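You operate a simulated robot arm through the tools that you are given. There is no shell and no other tool.

You are at the controls of a simulated robot arm. One attempt, no reset.

TASK
Seal the short carton with 60 mm tape ends, then switch the sealer off.
Fine: guides at 32, carton to the yellow mark, press start once and no other key.

It is judged by the outcome, as a careful person would: the job done as asked, and still so three seconds after it is handed in. It fails if anything else is knocked over, pushed out of place, dropped, spilled or broken. A push-on lid holds only when it is set on centred and level and pressed home; a screw cap is set on level and turned clockwise until tight.

THE ROBOT
A 7-joint arm with a three-finger gripper, fixed in place. Base frame: the origin is at the foot of the arm, x ahead of it, y to its left, z up; the work surface is at about z = 970. Units: mm, degrees, N and s.
Its first joint turns from -166.0 to 166.0 degrees. Payload 2.69 kg.
Tool frame: the origin (TCP) lies between the finger pads and is the grasp point; the fingertips stand 30 mm ahead of it; z points along the fingers, y is the line along which they close. Largest opening 128 mm; the body of the gripper starts 117 mm behind the TCP.
Orientation is told as [roll, pitch, yaw] about the base's x, y, z axes, in that order, counted from this pose: with the fingers straight down and closing along the base's y, the tool's x points along the base's -x, its y along +y and its z along -z.

THE INTERFACE
- The arm moves only by the tool send_rows. Its argument "plan" is a list of rows, each a list of 7 numbers: the gripper command, from -1 (fully open) to 1 (shut), values between in proportion, then the shift along the tool's x, y, z in mm, then the turn, a rotation vector about the tool's x, y, z in degrees. In form: [[hand, tx, ty, tz, ax, ay, az], ...]. A call has 1 to 20 rows; each row is the pose to reach, as a shift and turn from the pose commanded when the call began, along the tool's axes at that moment. A row lasts 0.2 s, in which the tool goes at most 50 mm and 8.6 degrees; a call with a longer step from one row to the next is refused whole, and so is a gripper value outside its range. A pose out of reach is approached as far as the arm can. The call stops where the force on the tool passes 60 N (or 10 N more than at its start, if that is more) or the arm is blocked; 0.2 s more then pass. Each finger halts on what it meets, pressing with about 26 N; the grip force reading is that of the motor and also rises with nothing between the fingers. The clock runs only during rows and for 0.2 s after the last one: add rows that repeat a pose to give the fingers time. It gives the time, the measured TCP pose, the force on the tool (base axes), the opening and the grip force at its end, in the units of the frame above (readings bear some noise), with the torque about the TCP (base axes, N m) and any sound that the robot's microphone picked up.
- Cameras (640 x 400 px; columns grow to the right, rows downward): "scene" is fixed at [226.2, -502.1, 1529.9]; the picture's right is [0.58, -0.82, 0.00], its down [-0.62, -0.43, -0.66] and it looks along [0.54, 0.38, -0.75] (base axes); focal length 214 px, centre (320, 200). "wrist" rides on the gripper at [58, 54, -131] in the tool frame; the picture's right is [-0.68, 0.74, 0.00], its down [-0.62, -0.57, -0.55] and it looks along [-0.40, -0.37, 0.84] (tool axes); focal length 234 px, centre (320, 200). There is no depth. A picture from a camera that has moved, and an enlarged one, comes with that camera's place and axes in the base frame and with its lens. The place of the scene camera against the robot may be out by one fixed shift of up to 12 mm in any direction.
- snapshot(camera): a new picture of that camera. The clock stands still meanwhile.
- lift_body(by): slides the trunk up (or, below 0, down) by that many mm; the arm rides with it, the base frame stays. It gives what a move gives, with no picture.
- zoom(camera, box): a new picture of the part [left, top, right, bottom] of that camera's present view, enlarged. The clock stands still meanwhile.
- sign_off(): hands the job in; it is judged then, once.

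Nothing tells you positions but the pictures and the camera data. Unless the task says otherwise, let go and move clear before handing in.

The tools are called as a command line: name --pt "numbers of a row" for each row, then --argument value for the rest, lists and objects as JSON in quotes. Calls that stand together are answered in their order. send_rows: Moves the arm, as the interface text tells. Its arguments: {"type":"object","properties":{"plan":{"type":"array","items":{"type":"array","items":{"type":"number"}}}},"required":["plan"]} The other tools are called the same way: lift_body (by) slides the trunk up or down; snapshot (camera) takes a picture; zoom (camera, box) takes an enlarged picture of a part of a camera's view; sign_off () hands the job in.

At the start:

```text
clock: 0.0
ee_pos: [670.3, 103.0, 1336.9]
ee_rot: [0.0, 0.0, 0.1]
force: [-0.2, -0.5, 0.1]
moment: [0.04, 0.04, -0.01]
gripper_width: 128.1
gripper_force: 0.1
trunk travel left (down, up): [-150.0, 200.0]
```

scene: 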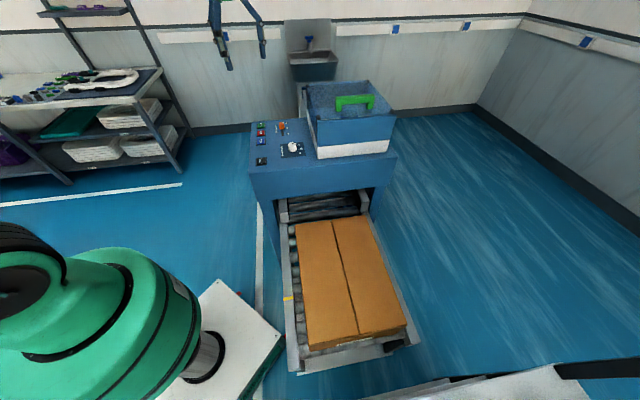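
wrist: 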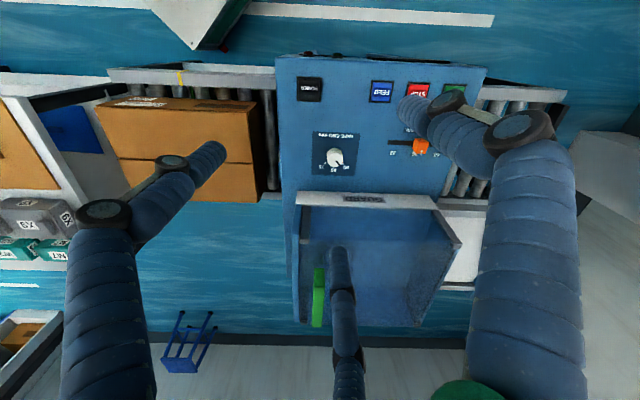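

I see a carton-sealing machine with a roller conveyor, a control panel (buttons, a dial and an orange slider) and a blue guard box. I'll look closer before moving anything.

zoom --camera "scene" --box '[230, 70, 420, 190]'

zoom --camera "scene" --box '[240, 180, 440, 380]'

zoom --camera "wrist" --box '[270, 40, 500, 210]'

zoom --camera "wrist" --box '[0, 40, 290, 260]'

zoom --camera "wrist" --box '[260, 180, 500, 340]'

```text
3.33 times, centred on (325, 130) of scene
camera zoom: at [226.2, -502.1, 1529.9], right [0.58, -0.82, 0.0], down [-0.62, -0.43, -0.66], along [0.54, 0.38, -0.75], focal length 715 px, centre (303, 433)
```

zoom: 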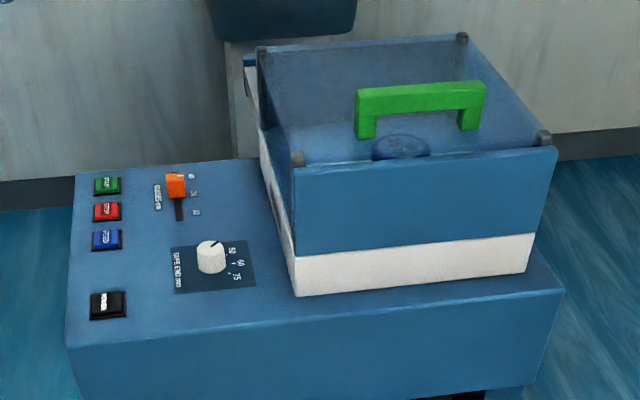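

```text
2.00 times, centred on (340, 280) of scene
camera zoom: at [226.2, -502.1, 1529.9], right [0.58, -0.82, 0.0], down [-0.62, -0.43, -0.66], along [0.54, 0.38, -0.75], focal length 429 px, centre (280, 40)
```

zoom: 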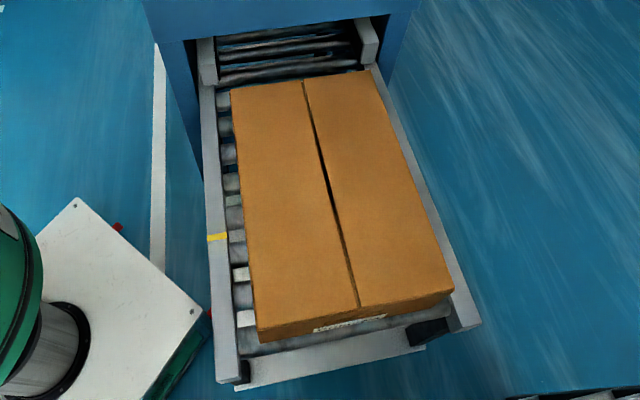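

```text
2.35 times, centred on (385, 125) of wrist
camera zoom: at [611.1, 156.7, 1468.5], right [0.68, 0.74, 0.0], down [0.62, -0.57, 0.55], along [0.4, -0.37, -0.84], focal length 551 px, centre (167, 376)
```

zoom: 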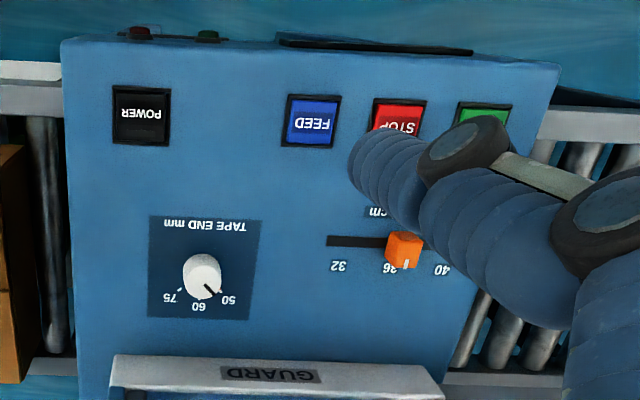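

```text
1.82 times, centred on (145, 150) of wrist
camera zoom: at [611.1, 156.7, 1468.5], right [0.68, 0.74, 0.0], down [0.62, -0.57, 0.55], along [0.4, -0.37, -0.84], focal length 426 px, centre (638, 291)
```

zoom: 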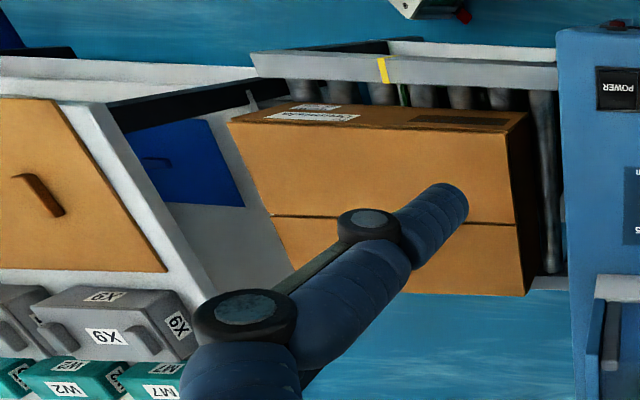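

```text
2.50 times, centred on (380, 260) of wrist
camera zoom: at [611.1, 156.7, 1468.5], right [0.68, 0.74, 0.0], down [0.62, -0.57, 0.55], along [0.4, -0.37, -0.84], focal length 585 px, centre (170, 50)
```

zoom: 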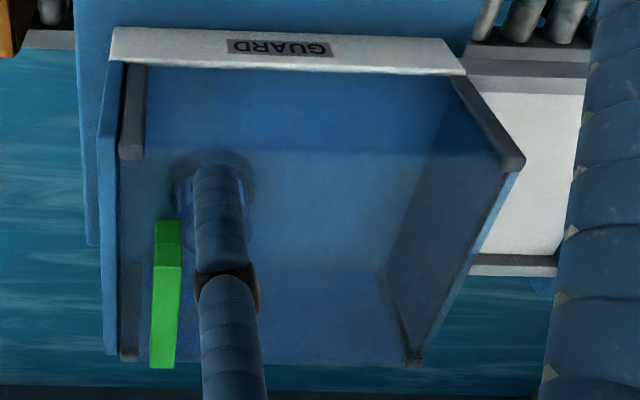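

The panel top sits near z = 970. POWER is near (645, 97), START near (839, 299), the dial near (780, 48) and the slider near (887, 197). The machine axis runs at about 45° in the base frame. I'll move in for closer views of the panel, guard and carton before touching anything.

send_rows --pt "-1 -30 20 20 0 0 0" --pt "-1 -60 40 40 0 0 0" --pt "-1 -90 60 60 0 0 0" --pt "-1 -110 80 80 0 0 0"

snapshot --camera "wrist"

snapshot --camera "scene"

```text
clock: 1.0
ee_pos: [780.4, 183.3, 1257.5]
ee_rot: [0.1, 0.1, 0.0]
force: [-0.1, 0.3, 0.1]
moment: [0.03, 0.0, -0.02]
gripper_width: 127.9
gripper_force: 0.1
trunk travel left (down, up): [-150.0, 200.0]
```

```text
taken
camera wrist: at [722.5, 236.6, 1388.2], right [0.68, 0.74, 0.0], down [0.62, -0.57, 0.55], along [0.4, -0.37, -0.84], focal length 234 px, centre (320, 200)
```

wrist: 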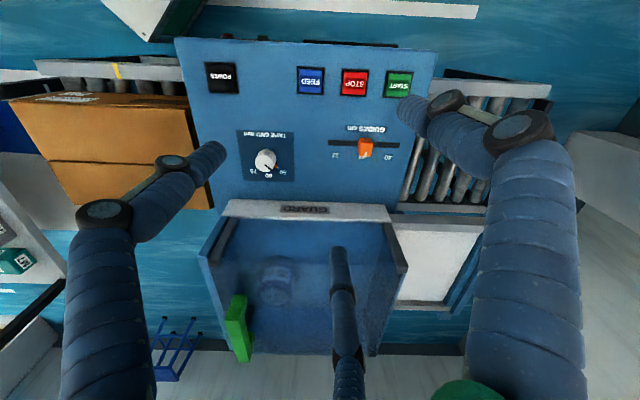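

```text
taken
```

scene: 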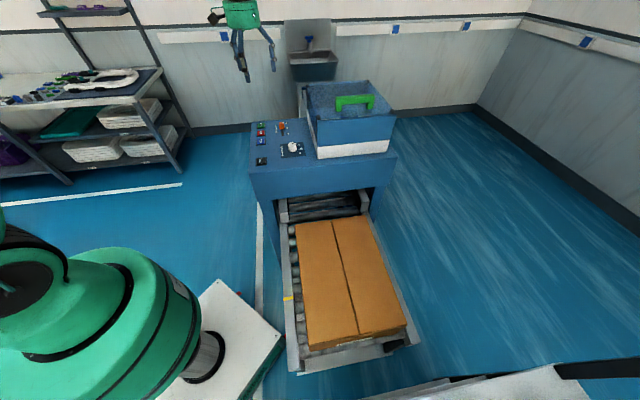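

zoom --camera "wrist" --box '[190, 30, 430, 190]'

zoom --camera "wrist" --box '[320, 110, 420, 172]'

zoom --camera "wrist" --box '[225, 120, 305, 190]'

zoom --camera "wrist" --box '[190, 185, 430, 375]'

zoom --camera "wrist" --box '[0, 40, 240, 200]'

```text
2.50 times, centred on (310, 110) of wrist
camera zoom: at [722.5, 236.6, 1388.2], right [0.68, 0.74, 0.0], down [0.62, -0.57, 0.55], along [0.4, -0.37, -0.84], focal length 585 px, centre (345, 425)
```

zoom: 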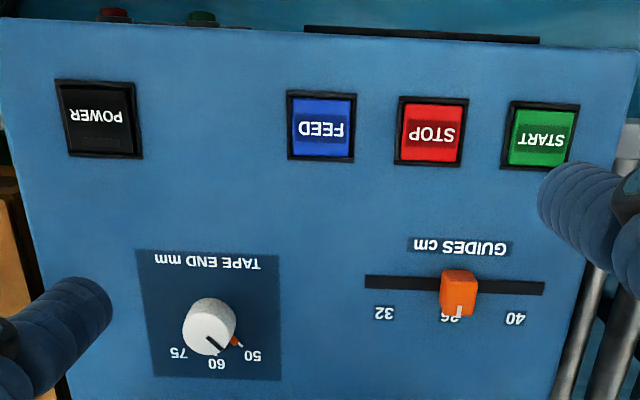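

```text
6.40 times, centred on (370, 141) of wrist
camera zoom: at [722.5, 236.6, 1388.2], right [0.68, 0.74, 0.0], down [0.62, -0.57, 0.55], along [0.4, -0.37, -0.84], focal length 1499 px, centre (0, 578)
```

zoom: 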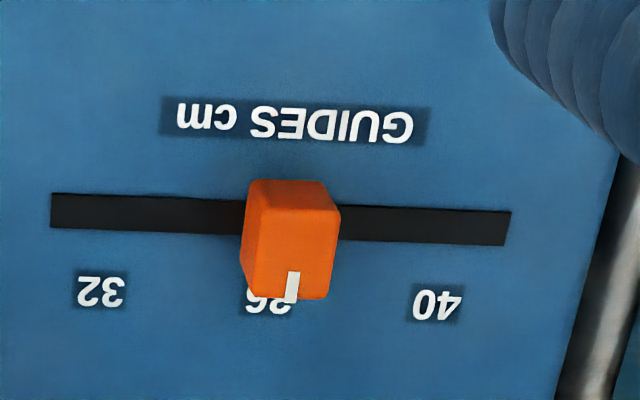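

```text
5.71 times, centred on (265, 155) of wrist
camera zoom: at [722.5, 236.6, 1388.2], right [0.68, 0.74, 0.0], down [0.62, -0.57, 0.55], along [0.4, -0.37, -0.84], focal length 1338 px, centre (634, 457)
```

zoom: 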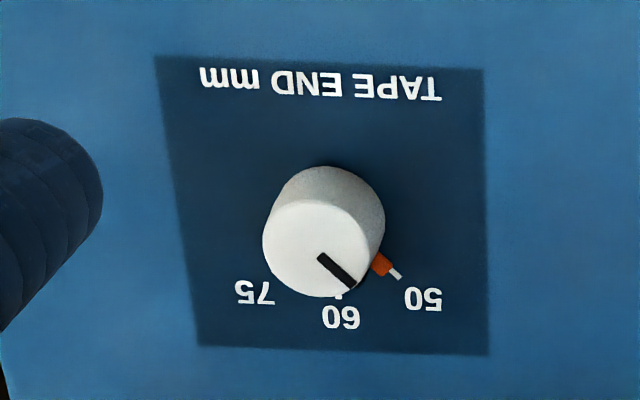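

```text
2.11 times, centred on (310, 280) of wrist
camera zoom: at [722.5, 236.6, 1388.2], right [0.68, 0.74, 0.0], down [0.62, -0.57, 0.55], along [0.4, -0.37, -0.84], focal length 493 px, centre (341, 32)
```

zoom: 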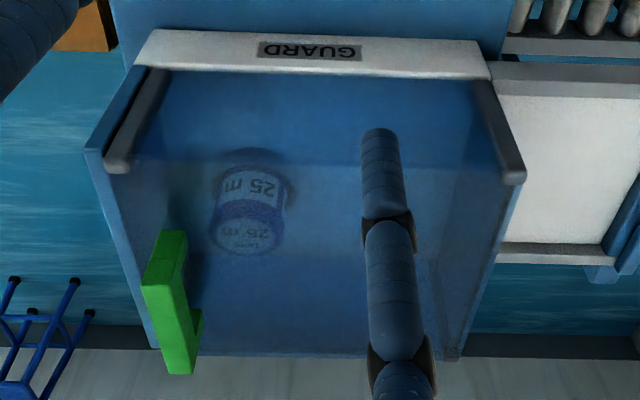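

```text
2.50 times, centred on (120, 120) of wrist
camera zoom: at [722.5, 236.6, 1388.2], right [0.68, 0.74, 0.0], down [0.62, -0.57, 0.55], along [0.4, -0.37, -0.84], focal length 585 px, centre (820, 400)
```

zoom: 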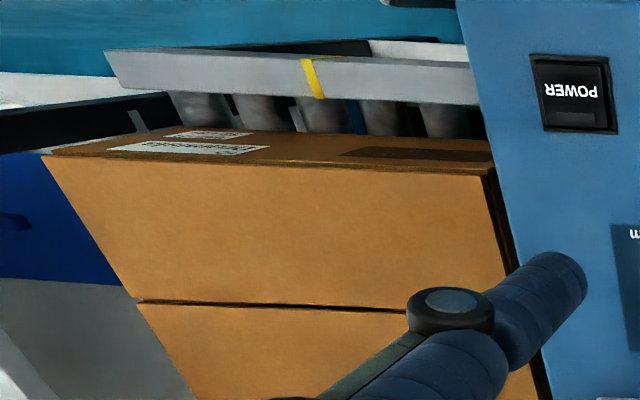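

The dial is at 50 and the guides slider is at 36. From my measurements the machine axis lies at 45°. Next I'll check the lamps near POWER, then look over the carton and yellow mark from closer.

zoom --camera "wrist" --box '[200, 25, 290, 105]'

zoom --camera "scene" --box '[240, 110, 310, 175]'

zoom --camera "scene" --box '[260, 170, 400, 270]'

zoom --camera "scene" --box '[260, 270, 440, 390]'

```text
5.00 times, centred on (245, 65) of wrist
camera zoom: at [722.5, 236.6, 1388.2], right [0.68, 0.74, 0.0], down [0.62, -0.57, 0.55], along [0.4, -0.37, -0.84], focal length 1171 px, centre (695, 875)
```

zoom: 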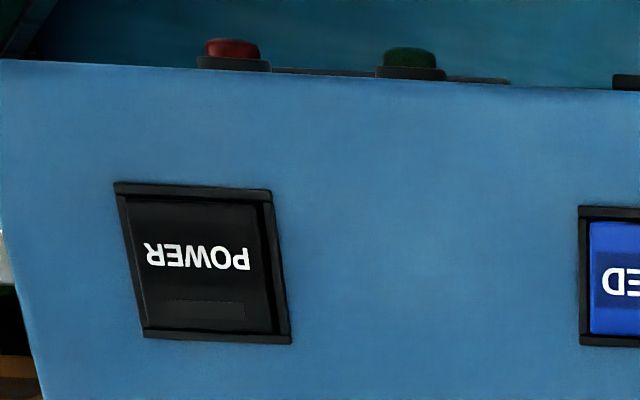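

```text
6.15 times, centred on (275, 142) of scene
camera zoom: at [226.2, -502.1, 1529.9], right [0.58, -0.82, 0.0], down [-0.62, -0.43, -0.66], along [0.54, 0.38, -0.75], focal length 1320 px, centre (597, 554)
```

zoom: 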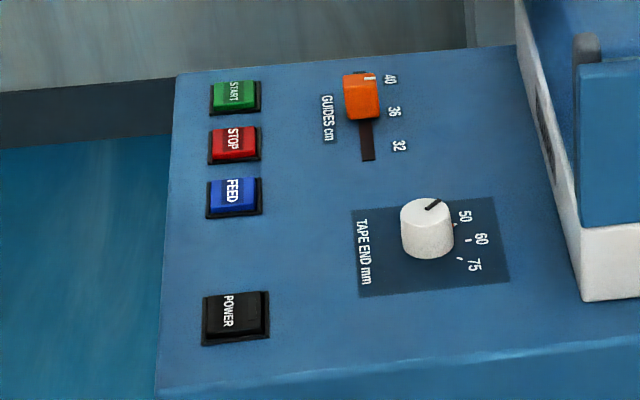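

```text
4.00 times, centred on (330, 220) of scene
camera zoom: at [226.2, -502.1, 1529.9], right [0.58, -0.82, 0.0], down [-0.62, -0.43, -0.66], along [0.54, 0.38, -0.75], focal length 858 px, centre (280, 120)
```

zoom: 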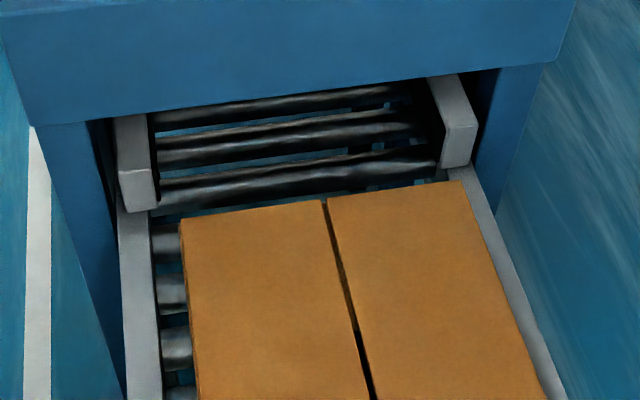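

```text
3.33 times, centred on (350, 330) of scene
camera zoom: at [226.2, -502.1, 1529.9], right [0.58, -0.82, 0.0], down [-0.62, -0.43, -0.66], along [0.54, 0.38, -0.75], focal length 715 px, centre (220, -233)
```

zoom: 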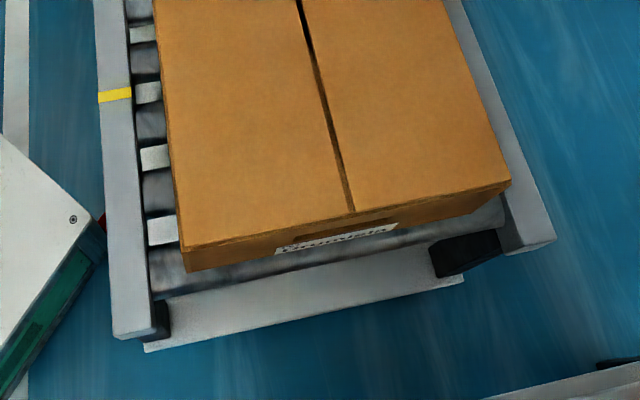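

The indicators on the robot-side edge of the machine look dark, so I need to know whether the sealer is on. I'll move back towards the robot side and view that face.

send_rows --pt "-1 42 15 0 0 0 0" --pt "-1 84 30 0 0 0 0" --pt "-1 126 45 0 0 0 0" --pt "-1 168 60 10 0 0 0" --pt "-1 210 75 20 0 0 0" --pt "-1 252 90 25 0 0 0" --pt "-1 294 106 30 0 0 0" --pt "-1 294 106 30 0 0 0"

snapshot --camera "wrist"

snapshot --camera "scene"

```text
clock: 2.8
ee_pos: [484.8, 289.3, 1227.7]
ee_rot: [0.1, 0.0, -0.1]
force: [-0.4, -0.3, 0.4]
moment: [0.01, -0.05, 0.0]
gripper_width: 128.1
gripper_force: 0.1
trunk travel left (down, up): [-150.0, 200.0]
```

```text
taken
camera wrist: at [425.8, 342.8, 1358.5], right [0.68, 0.74, 0.0], down [0.62, -0.57, 0.55], along [0.4, -0.37, -0.84], focal length 234 px, centre (320, 200)
```

wrist: 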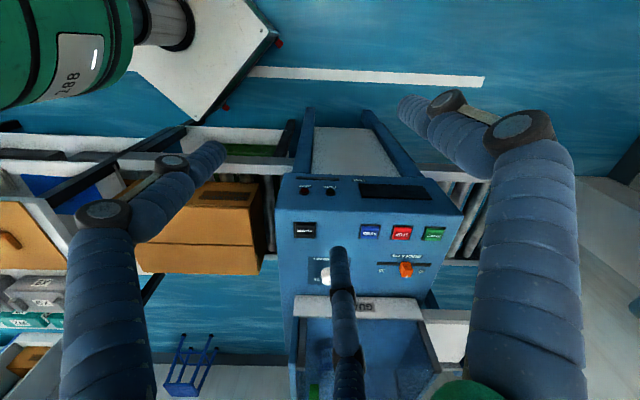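

```text
taken
```

scene: 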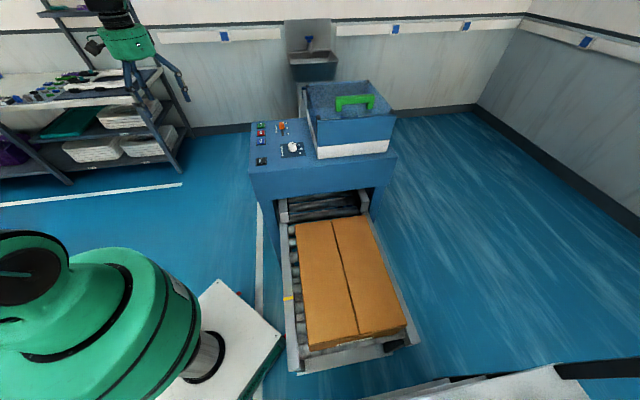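

zoom --camera "wrist" --box '[280, 165, 460, 245]'

zoom --camera "wrist" --box '[285, 170, 445, 215]'

zoom --camera "wrist" --box '[0, 110, 300, 400]'

```text
3.56 times, centred on (370, 205) of wrist
camera zoom: at [425.8, 342.8, 1358.5], right [0.68, 0.74, 0.0], down [0.62, -0.57, 0.55], along [0.4, -0.37, -0.84], focal length 833 px, centre (142, 182)
```

zoom: 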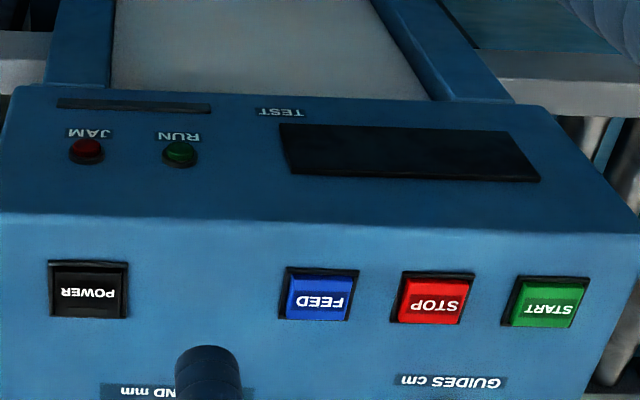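

```text
4.00 times, centred on (365, 192) of wrist
camera zoom: at [425.8, 342.8, 1358.5], right [0.68, 0.74, 0.0], down [0.62, -0.57, 0.55], along [0.4, -0.37, -0.84], focal length 937 px, centre (140, 230)
```

zoom: 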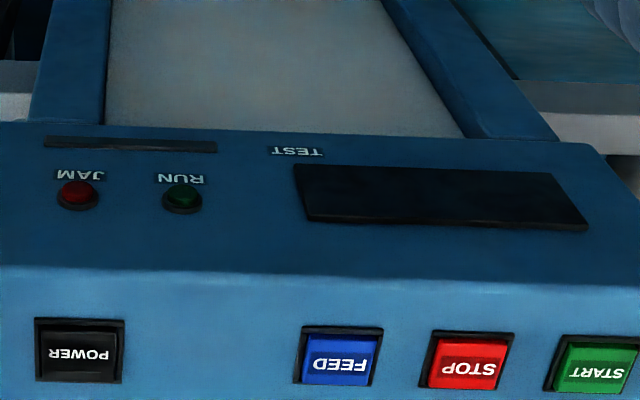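

```text
1.38 times, centred on (150, 255) of wrist
camera zoom: at [425.8, 342.8, 1358.5], right [0.68, 0.74, 0.0], down [0.62, -0.57, 0.55], along [0.4, -0.37, -0.84], focal length 323 px, centre (554, 124)
```

zoom: 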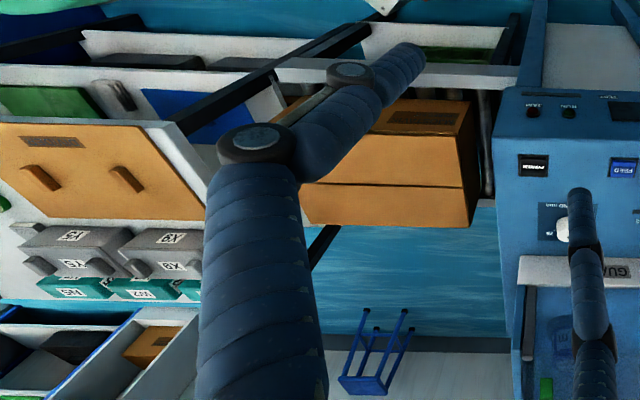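

The robot-side face carries JAM and RUN lamps and a dark display panel. I'll zoom in on those and on the POWER key.

zoom --camera "wrist" --box '[345, 175, 445, 215]'

zoom --camera "wrist" --box '[285, 175, 345, 245]'

zoom --camera "wrist" --box '[0, 120, 110, 200]'

```text
6.40 times, centred on (395, 195) of wrist
camera zoom: at [425.8, 342.8, 1358.5], right [0.68, 0.74, 0.0], down [0.62, -0.57, 0.55], along [0.4, -0.37, -0.84], focal length 1499 px, centre (-160, 232)
```

zoom: 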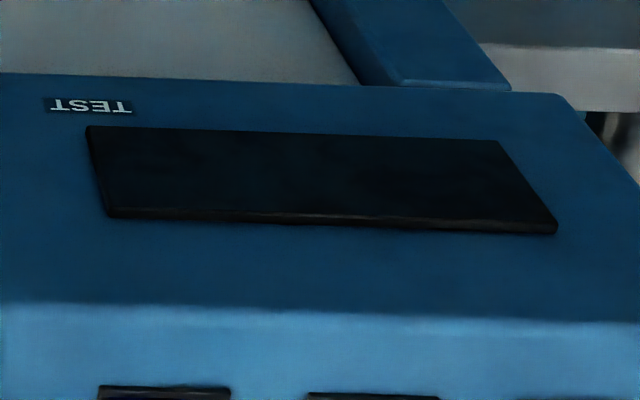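

```text
5.71 times, centred on (315, 210) of wrist
camera zoom: at [425.8, 342.8, 1358.5], right [0.68, 0.74, 0.0], down [0.62, -0.57, 0.55], along [0.4, -0.37, -0.84], focal length 1338 px, centre (349, 143)
```

zoom: 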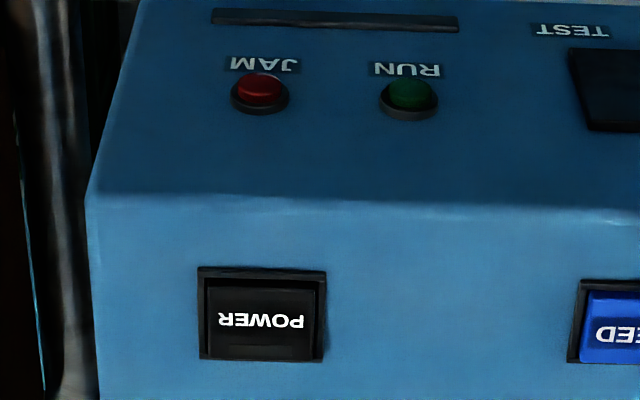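

```text
5.00 times, centred on (55, 160) of wrist
camera zoom: at [425.8, 342.8, 1358.5], right [0.68, 0.74, 0.0], down [0.62, -0.57, 0.55], along [0.4, -0.37, -0.84], focal length 1171 px, centre (1645, 400)
```

zoom: 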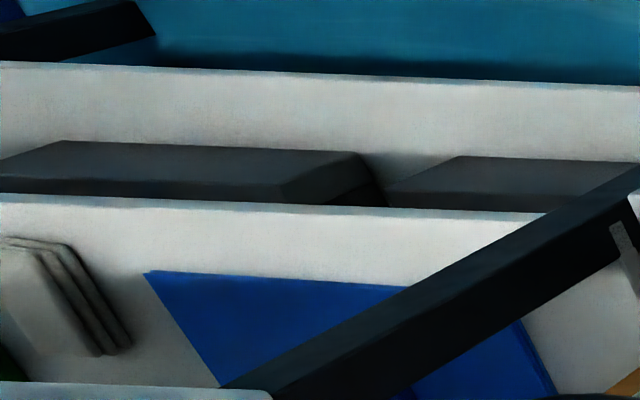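

The POWER key's indicator, the display and the lamps are all dark, so the sealer is probably off. I'll deal with that later. First I'll go above the tape-end dial, at about (782.5, 43.7), and check alignment there.

send_rows --pt "-1 -30 -25 12 0 0 0" --pt "-1 -60 -50 25 0 0 0" --pt "-1 -90 -75 38 0 0 0" --pt "-1 -120 -100 51 0 0 0" --pt "-1 -150 -125 64 0 0 0" --pt "-1 -180 -150 77 0 0 0" --pt "-1 -210 -175 90 0 0 0" --pt "-1 -240 -200 103 0 0 0" --pt "-1 -270 -225 115 0 0 0" --pt "-1 -297.7 -245.6 127.7 0 0 0" --pt "-0.2 -297.7 -245.6 127.7 0 0 0" --pt "-0.2 -297.7 -245.6 127.7 0 0 0"

snapshot --camera "wrist"

zoom --camera "wrist" --box '[260, 90, 380, 190]'

```text
clock: 5.4
ee_pos: [782.1, 43.9, 1099.9]
ee_rot: [0.1, 0.0, 0.0]
force: [-0.2, 0.5, -0.3]
moment: [0.0, -0.06, 0.03]
gripper_width: 76.7
gripper_force: 0.1
trunk travel left (down, up): [-150.0, 200.0]
```

```text
taken
camera wrist: at [724.3, 97.4, 1231.4], right [0.68, 0.74, 0.0], down [0.62, -0.57, 0.55], along [0.4, -0.37, -0.84], focal length 234 px, centre (320, 200)
```

wrist: 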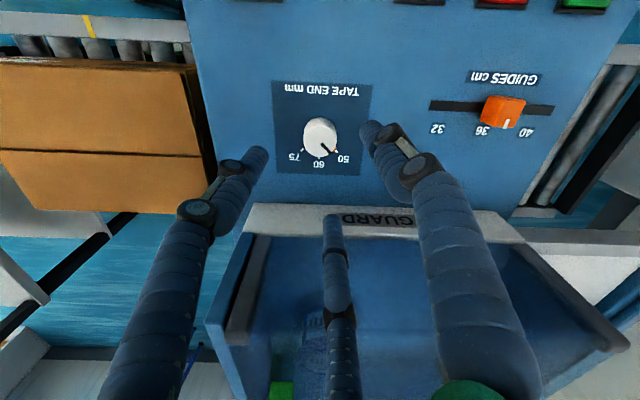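

```text
4.00 times, centred on (320, 140) of wrist
camera zoom: at [724.3, 97.4, 1231.4], right [0.68, 0.74, 0.0], down [0.62, -0.57, 0.55], along [0.4, -0.37, -0.84], focal length 937 px, centre (320, 440)
```

zoom: 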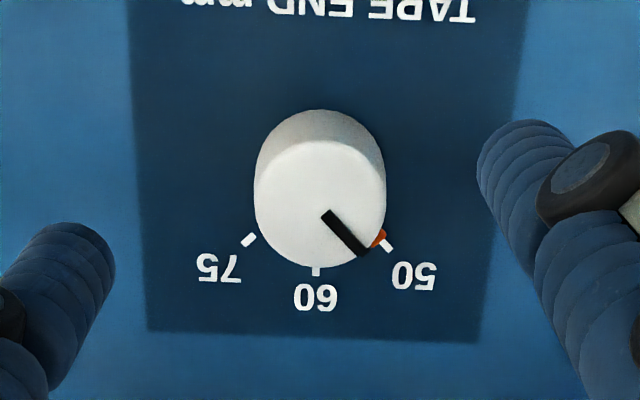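

The dial centre sits exactly under the TCP, and its ticks are 45° apart. I'll descend onto the dial, grip it, and turn it 45° clockwise from 50 to 60.

send_rows --pt "-0.2 0 0 30 0 0 0" --pt "-0.2 0 0 60 0 0 0" --pt "-0.2 0 0 80 0 0 0" --pt "-0.2 0 0 90 0 0 0" --pt "-0.2 0 0 94 0 0 0" --pt "0.4 0 0 94 0 0 0" --pt "1 0 0 94 0 0 0" --pt "1 0 0 94 0 0 0" --pt "1 0 0 94 0 0 0"

snapshot --camera "wrist"

```text
clock: 7.4
ee_pos: [785.0, 41.9, 1005.5]
ee_rot: [0.0, -0.2, 0.0]
force: [14.5, -16.3, -0.9]
moment: [-0.71, -0.66, -0.01]
gripper_width: 33.9
gripper_force: 44.6
trunk travel left (down, up): [-150.0, 200.0]
```

```text
taken
camera wrist: at [726.1, 95.8, 1136.7], right [0.68, 0.74, 0.0], down [0.61, -0.57, 0.55], along [0.4, -0.37, -0.84], focal length 234 px, centre (320, 200)
```

wrist: 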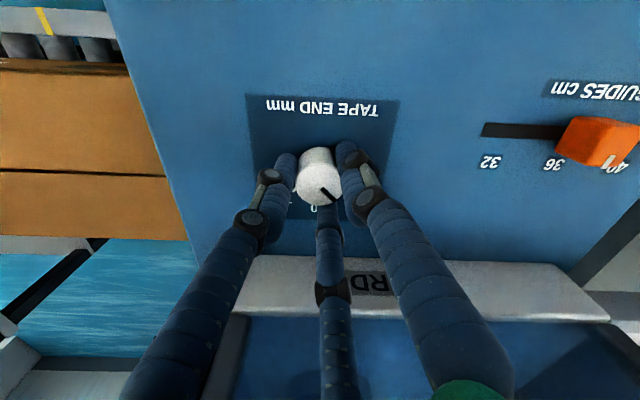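

I have the dial, with a 34 mm opening. A sideways force of about 22 N suggests the dial's true centre is about 3 mm from my commanded point. I'll shift to it first to relieve the load, then turn.

send_rows --pt "1 -2 -1.5 0 0 0 0" --pt "1 -3.2 -2.3 0 0 0 0" --pt "1 -3.2 -2.3 0 0 0 0"

```text
clock: 8.2
ee_pos: [785.9, 42.1, 1005.5]
ee_rot: [0.1, 0.1, 0.0]
force: [-10.1, 8.2, 9.7]
moment: [0.52, 0.67, -0.02]
gripper_width: 33.7
gripper_force: 45.2
trunk travel left (down, up): [-150.0, 200.0]
```

The force reversed, so the centre lies in between. I'll back off a little and turn the dial 45° clockwise.

send_rows --pt "1 1.2 0.9 0 0 0 0" --pt "1 1.2 0.9 0 0 0 7" --pt "1 1.2 0.9 0 0 0 14" --pt "1 1.2 0.9 0 0 0 21" --pt "1 1.2 0.9 0 0 0 28" --pt "1 1.2 0.9 0 0 0 35" --pt "1 1.2 0.9 0 0 0 40" --pt "1 1.2 0.9 0 0 0 45" --pt "1 1.2 0.9 0 0 0 45" --pt "1 1.2 0.9 0 0 0 45"

snapshot --camera "wrist"

zoom --camera "scene" --box '[240, 110, 310, 175]'

```text
clock: 10.4
ee_pos: [786.3, 42.9, 1006.0]
ee_rot: [0.1, 0.0, -45.0]
force: [-2.8, 0.4, 0.9]
moment: [-0.04, 0.09, 0.01]
gripper_width: 33.5
gripper_force: 44.8
trunk travel left (down, up): [-150.0, 200.0]
```

```text
taken
camera wrist: at [781.5, 121.4, 1136.7], right [1.0, 0.04, 0.0], down [0.04, -0.84, 0.55], along [0.02, -0.55, -0.84], focal length 234 px, centre (320, 200)
```

wrist: 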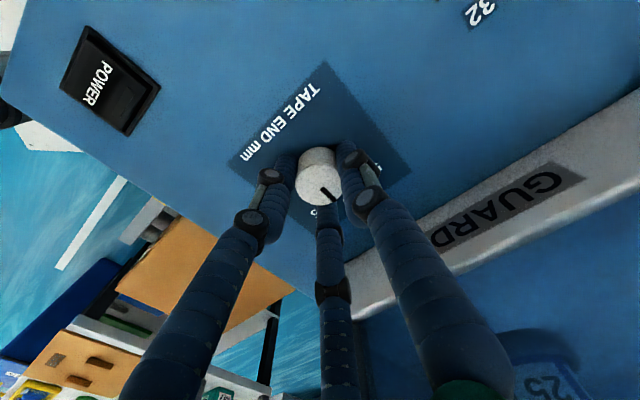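

```text
6.15 times, centred on (275, 142) of scene
camera zoom: at [226.2, -502.1, 1529.9], right [0.58, -0.82, 0.0], down [-0.62, -0.43, -0.66], along [0.54, 0.38, -0.75], focal length 1320 px, centre (597, 554)
```

zoom: 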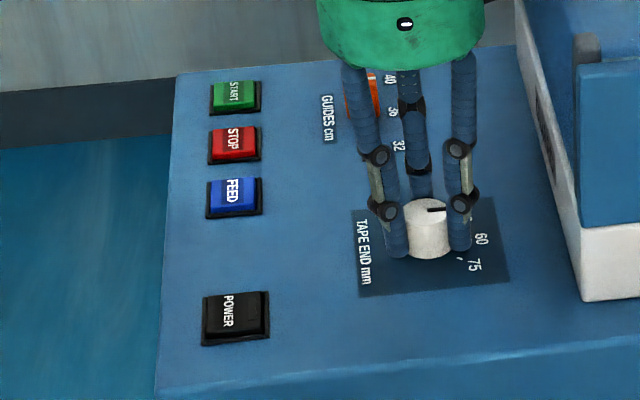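

The dial followed the turn to 60. The pictures show the hand is really a three-finger one closing radially, which I'll account for. Now I'll release, rise and verify.

send_rows --pt "0.2 0 0 0 0 0 0" --pt "-0.2 0 0 0 0 0 0" --pt "-0.2 0 0 0 0 0 0" --pt "-0.2 0 0 -25 0 0 0" --pt "-0.2 0 0 -60 0 0 0" --pt "-0.2 0 0 -100 0 0 0" --pt "-0.2 0 0 -140 0 0 0" --pt "-0.2 0 0 -140 0 0 0"

snapshot --camera "wrist"

zoom --camera "scene" --box '[240, 110, 310, 175]'

zoom --camera "wrist" --box '[260, 90, 380, 190]'

```text
clock: 12.2
ee_pos: [784.6, 41.8, 1145.0]
ee_rot: [0.0, 0.0, -45.0]
force: [-0.2, 0.0, 0.3]
moment: [-0.03, -0.05, 0.02]
gripper_width: 76.6
gripper_force: 0.2
trunk travel left (down, up): [-150.0, 200.0]
```

```text
taken
camera wrist: at [780.8, 120.9, 1276.8], right [1.0, 0.04, 0.0], down [0.04, -0.84, 0.55], along [0.02, -0.55, -0.84], focal length 234 px, centre (320, 200)
```

wrist: 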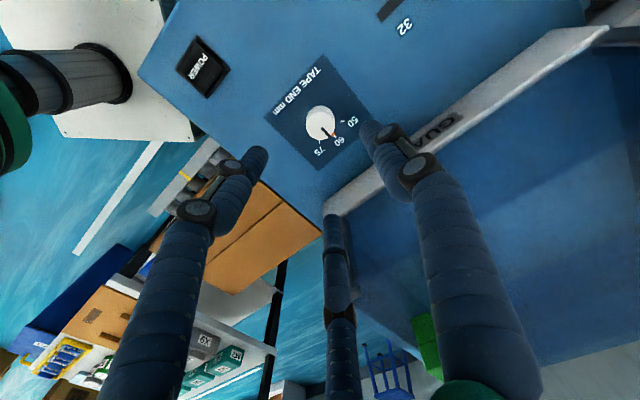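

```text
6.15 times, centred on (275, 142) of scene
camera zoom: at [226.2, -502.1, 1529.9], right [0.58, -0.82, 0.0], down [-0.62, -0.43, -0.66], along [0.54, 0.38, -0.75], focal length 1320 px, centre (597, 554)
```

zoom: 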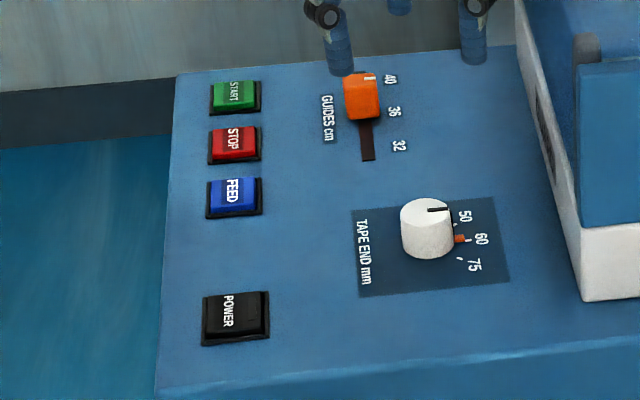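

```text
4.00 times, centred on (320, 140) of wrist
camera zoom: at [780.8, 120.9, 1276.8], right [1.0, 0.04, 0.0], down [0.04, -0.84, 0.55], along [0.02, -0.55, -0.84], focal length 937 px, centre (320, 440)
```

zoom: 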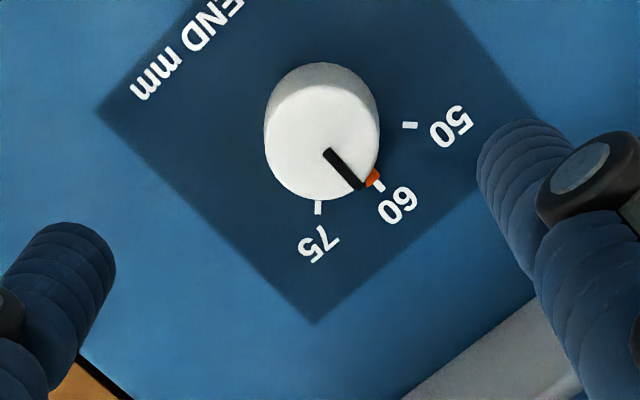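

The dial now reads 60. Next I'll look at the gap between the carton and the machine mouth, to judge the carton's lateral position against the guides.

send_rows --pt "-0.2 3 -30 0 0 0 -5" --pt "-0.2 7 -65 0 0 0 -12" --pt "-0.2 11 -100 0 0 0 -19" --pt "-0.2 15 -135 0 0 0 -26" --pt "-0.2 19 -170 0 0 0 -33" --pt "-0.2 22 -205 0 0 0 -39" --pt "-0.2 25.3 -234.3 0 0 0 -45" --pt "-0.2 25.3 -234.3 0 0 0 -45"

snapshot --camera "wrist"

```text
clock: 14.0
ee_pos: [600.8, -105.5, 1146.0]
ee_rot: [0.0, 0.0, 0.1]
force: [-0.9, 0.3, -0.1]
moment: [0.02, -0.04, 0.0]
gripper_width: 76.9
gripper_force: 0.1
trunk travel left (down, up): [-150.0, 200.0]
```

```text
taken
camera wrist: at [542.2, -52.2, 1276.8], right [0.68, 0.74, 0.0], down [0.62, -0.56, 0.55], along [0.4, -0.37, -0.84], focal length 234 px, centre (320, 200)
```

wrist: 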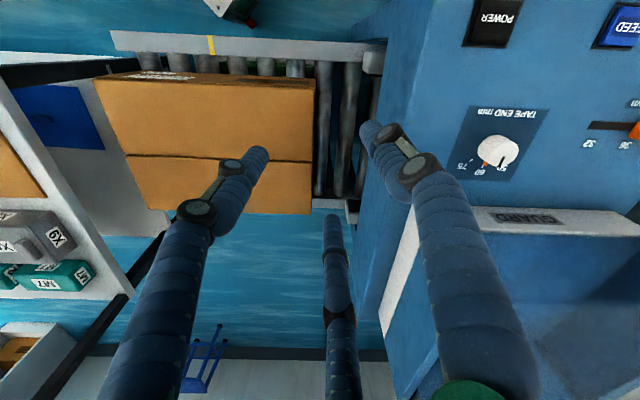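

zoom --camera "wrist" --box '[80, 20, 400, 220]'

zoom --camera "wrist" --box '[290, 30, 400, 120]'

zoom --camera "wrist" --box '[290, 160, 400, 250]'

zoom --camera "wrist" --box '[90, 20, 260, 120]'

```text
2.00 times, centred on (240, 120) of wrist
camera zoom: at [542.2, -52.2, 1276.8], right [0.68, 0.74, 0.0], down [0.62, -0.56, 0.55], along [0.4, -0.37, -0.84], focal length 468 px, centre (480, 360)
```

zoom: 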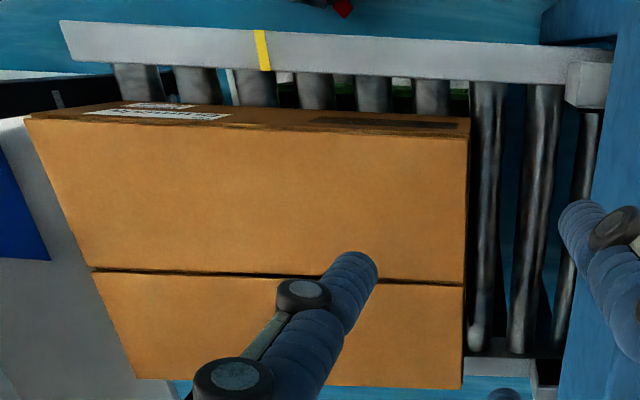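

```text
4.44 times, centred on (345, 75) of wrist
camera zoom: at [542.2, -52.2, 1276.8], right [0.68, 0.74, 0.0], down [0.62, -0.56, 0.55], along [0.4, -0.37, -0.84], focal length 1041 px, centre (209, 756)
```

zoom: 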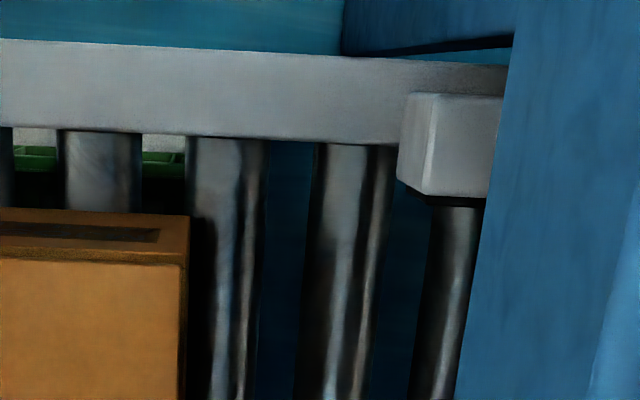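

```text
4.44 times, centred on (345, 205) of wrist
camera zoom: at [542.2, -52.2, 1276.8], right [0.68, 0.74, 0.0], down [0.62, -0.56, 0.55], along [0.4, -0.37, -0.84], focal length 1041 px, centre (209, 178)
```

zoom: 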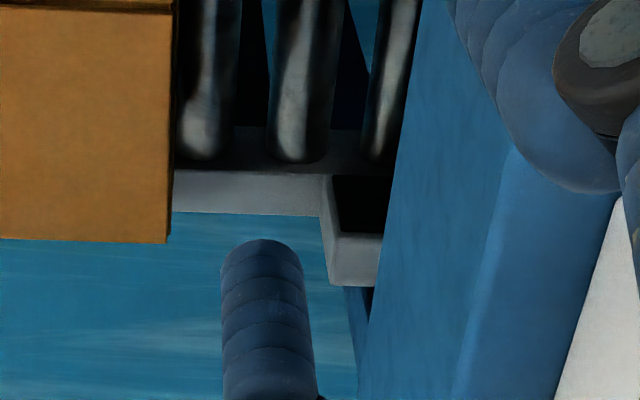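

```text
3.76 times, centred on (175, 70) of wrist
camera zoom: at [542.2, -52.2, 1276.8], right [0.68, 0.74, 0.0], down [0.62, -0.56, 0.55], along [0.4, -0.37, -0.84], focal length 882 px, centre (866, 689)
```

zoom: 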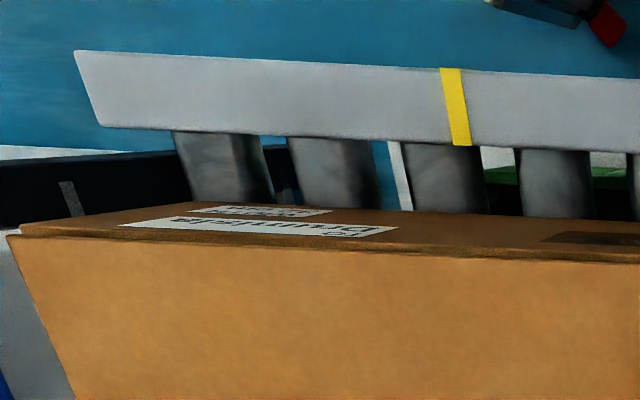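

The carton looks centred between the guides to within a few millimetres. Next I'll set the guides slider: close the hand, go beyond the orange block on its 40 side, and push it towards 32.

send_rows --pt "-0.2 -27 28 0 0 0 4" --pt "0.4 -54 57 0 0 0 8" --pt "1 -81 85 0 0 0 12" --pt "1 -108 113.5 0 0 0 16" --pt "1 -135 142 0 0 0 20" --pt "1 -162 170 5 0 0 24" --pt "1 -189 198.5 10 0 0 28" --pt "1 -216 227 18 0 0 32" --pt "1 -243 255 25 0 0 36" --pt "1 -270 284 32 0 0 40" --pt "1 -297 312 40 0 0 45" --pt "1 -323.9 340.4 46 0 0 45" --pt "1 -323.9 340.4 46 0 0 45"

snapshot --camera "wrist"

zoom --camera "scene" --box '[230, 80, 340, 180]'

```text
clock: 16.8
ee_pos: [927.4, 236.4, 1097.6]
ee_rot: [-0.1, 0.0, -45.0]
force: [0.9, 0.2, -1.1]
moment: [-0.04, 0.05, -0.02]
gripper_width: 2.1
gripper_force: 26.6
trunk travel left (down, up): [-150.0, 200.0]
```

```text
taken
camera wrist: at [923.4, 314.8, 1229.6], right [1.0, 0.04, 0.0], down [0.04, -0.84, 0.55], along [0.02, -0.55, -0.84], focal length 234 px, centre (320, 200)
```

wrist: 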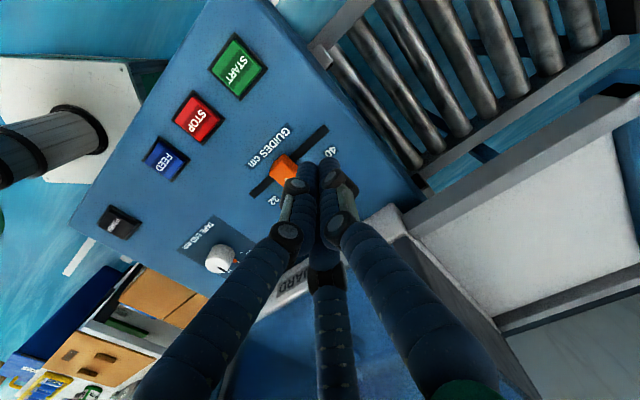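

```text
4.00 times, centred on (285, 130) of scene
camera zoom: at [226.2, -502.1, 1529.9], right [0.58, -0.82, 0.0], down [-0.62, -0.43, -0.66], along [0.54, 0.38, -0.75], focal length 858 px, centre (460, 480)
```

zoom: 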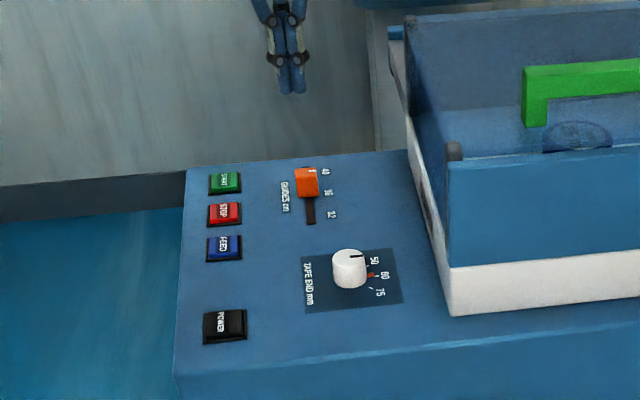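

The hand is over the far end of the slot with the fingers closed. I'll descend there, then check the clearance before pushing.

send_rows --pt "1 0 0 25 0 0 0" --pt "1 0 0 50 0 0 0" --pt "1 0 0 70 0 0 0" --pt "1 0 0 84 0 0 0" --pt "1 0 0 84 0 0 0"

snapshot --camera "wrist"

zoom --camera "scene" --box '[250, 90, 330, 160]'

```text
clock: 18.0
ee_pos: [925.5, 234.3, 1015.8]
ee_rot: [0.0, -0.1, -44.9]
force: [0.4, 0.3, 0.3]
moment: [0.02, 0.04, -0.03]
gripper_width: 2.3
gripper_force: 26.1
trunk travel left (down, up): [-150.0, 200.0]
```

```text
taken
camera wrist: at [922.4, 313.5, 1146.6], right [1.0, 0.04, 0.0], down [0.04, -0.84, 0.55], along [0.02, -0.55, -0.84], focal length 234 px, centre (320, 200)
```

wrist: 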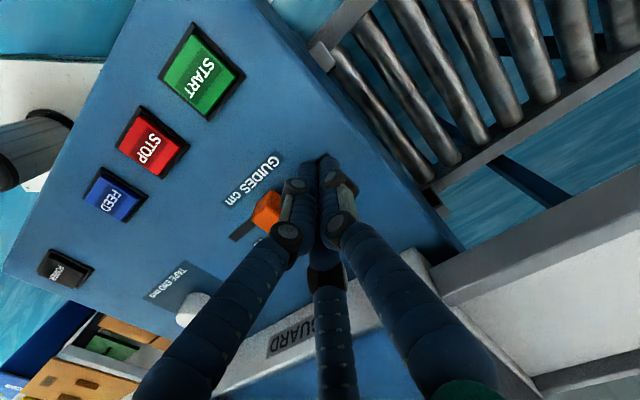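

```text
5.71 times, centred on (290, 125) of scene
camera zoom: at [226.2, -502.1, 1529.9], right [0.58, -0.82, 0.0], down [-0.62, -0.43, -0.66], along [0.54, 0.38, -0.75], focal length 1226 px, centre (491, 629)
```

zoom: 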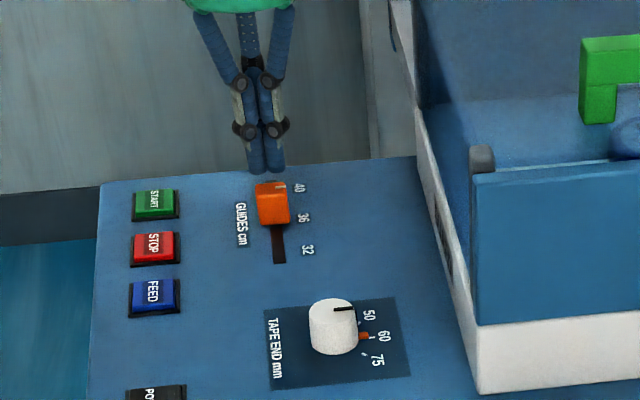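

The path is clear. I'll lower the last few millimetres and push the block towards the 32 end in small steps.

send_rows --pt "1 0 0 8 0 0 0" --pt "1 0 -10 8 0 0 0" --pt "1 0 -18 8 0 0 0" --pt "1 0 -26 8 0 0 0" --pt "1 0 -34 8 0 0 0" --pt "1 0 -42 8 0 0 0" --pt "1 0 -50 8 0 0 0" --pt "1 0 -58 8 0 0 0" --pt "1 0 -58 8 0 0 0"

snapshot --camera "wrist"

zoom --camera "scene" --box '[250, 90, 330, 160]'

```text
clock: 20.0
ee_pos: [884.3, 194.6, 1007.5]
ee_rot: [0.1, 0.0, -45.0]
force: [0.2, 0.7, 0.2]
moment: [-0.02, 0.03, -0.03]
gripper_width: 2.3
gripper_force: 25.9
trunk travel left (down, up): [-150.0, 200.0]
```

```text
taken
camera wrist: at [881.7, 272.8, 1138.5], right [1.0, 0.04, 0.0], down [0.04, -0.84, 0.55], along [0.02, -0.55, -0.84], focal length 234 px, centre (320, 200)
```

wrist: 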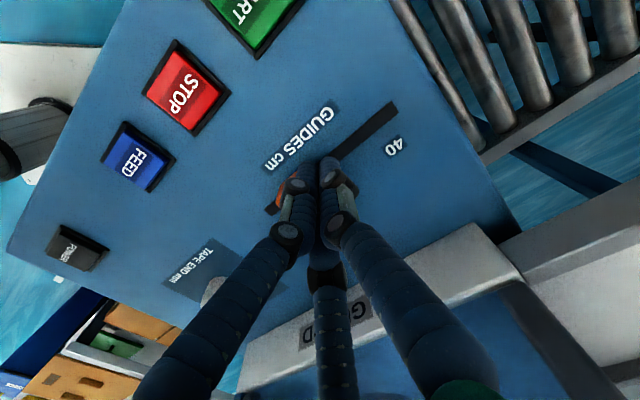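

```text
5.71 times, centred on (290, 125) of scene
camera zoom: at [226.2, -502.1, 1529.9], right [0.58, -0.82, 0.0], down [-0.62, -0.43, -0.66], along [0.54, 0.38, -0.75], focal length 1226 px, centre (491, 629)
```

zoom: 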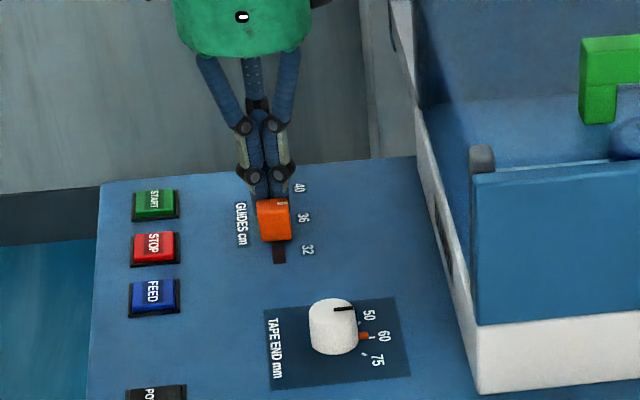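

The block has moved roughly half-way. I'll continue in small steps and stop just short of 32 to read it.

send_rows --pt "1 0 -6 0 0 0 0" --pt "1 0 -12 0 0 0 0" --pt "1 0 -18 0 0 0 0" --pt "1 0 -23 0 0 0 0" --pt "1 0 -23 0 0 0 0"

zoom --camera "scene" --box '[260, 100, 310, 150]'

zoom --camera "wrist" --box '[220, 120, 380, 240]'

```text
clock: 21.2
ee_pos: [867.7, 178.1, 1006.1]
ee_rot: [0.0, 0.0, -45.0]
force: [-0.2, -0.7, 0.0]
moment: [0.0, -0.02, 0.0]
gripper_width: 2.3
gripper_force: 25.8
trunk travel left (down, up): [-150.0, 200.0]
```

```text
8.00 times, centred on (285, 125) of scene
camera zoom: at [226.2, -502.1, 1529.9], right [0.58, -0.82, 0.0], down [-0.62, -0.43, -0.66], along [0.54, 0.38, -0.75], focal length 1716 px, centre (600, 800)
```

zoom: 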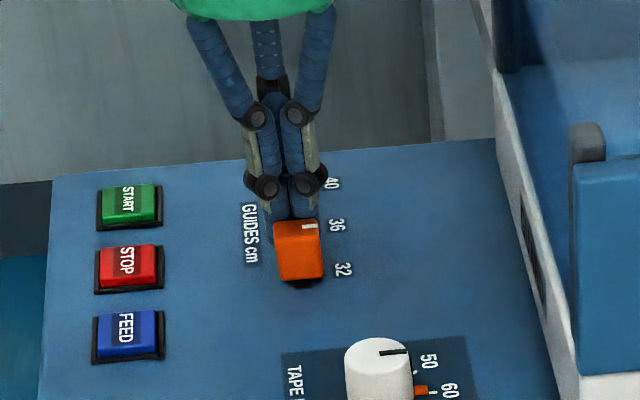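

```text
3.33 times, centred on (300, 180) of wrist
camera zoom: at [864.9, 256.6, 1138.6], right [1.0, 0.04, 0.0], down [0.04, -0.84, 0.55], along [0.02, -0.55, -0.84], focal length 781 px, centre (387, 267)
```

zoom: 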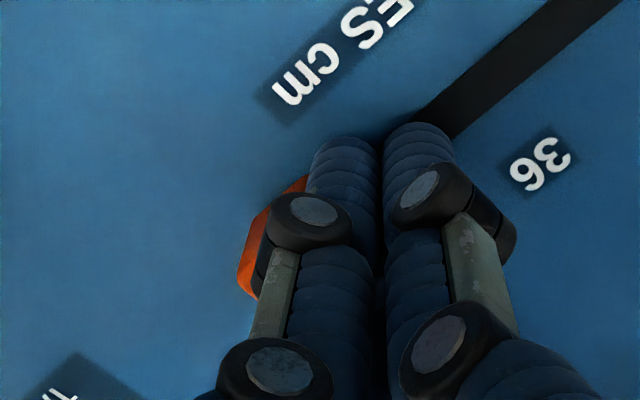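

The block is now within a few millimetres of 32. I'll back off and rise to read it accurately.

send_rows --pt "1 0 12 0 0 0 0" --pt "1 0 24 -20 0 0 0" --pt "1 0 40 -55 0 0 0" --pt "1 0 60 -90 0 0 0" --pt "1 0 60 -90 0 0 0"

snapshot --camera "wrist"

zoom --camera "scene" --box '[260, 105, 320, 165]'

```text
clock: 22.4
ee_pos: [912.4, 221.4, 1097.3]
ee_rot: [0.1, 0.0, -44.9]
force: [0.6, 0.2, 0.5]
moment: [0.01, -0.01, 0.01]
gripper_width: 2.2
gripper_force: 26.0
trunk travel left (down, up): [-150.0, 200.0]
```

```text
taken
camera wrist: at [908.0, 299.3, 1228.0], right [1.0, 0.04, 0.0], down [0.04, -0.84, 0.55], along [0.02, -0.55, -0.84], focal length 234 px, centre (320, 200)
```

wrist: 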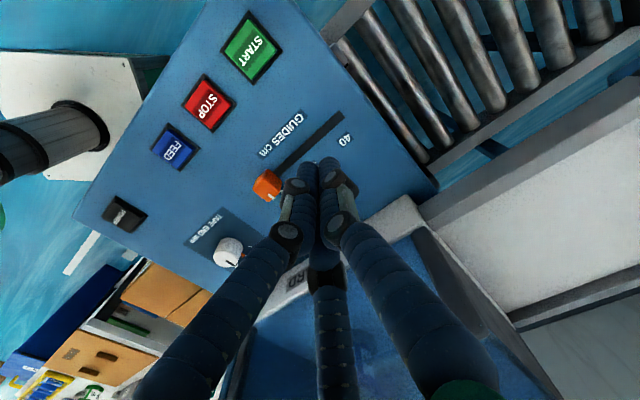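

```text
6.67 times, centred on (290, 135) of scene
camera zoom: at [226.2, -502.1, 1529.9], right [0.58, -0.82, 0.0], down [-0.62, -0.43, -0.66], along [0.54, 0.38, -0.75], focal length 1430 px, centre (520, 633)
```

zoom: 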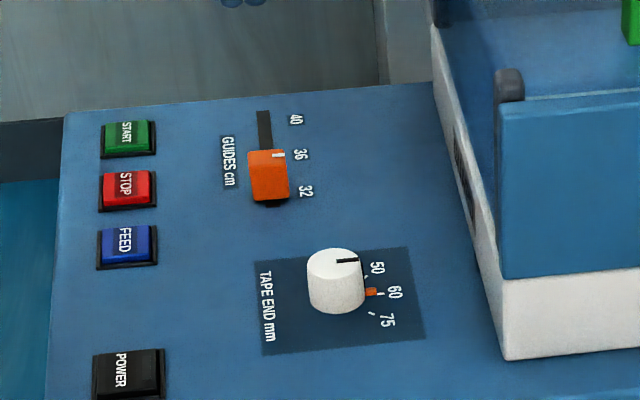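

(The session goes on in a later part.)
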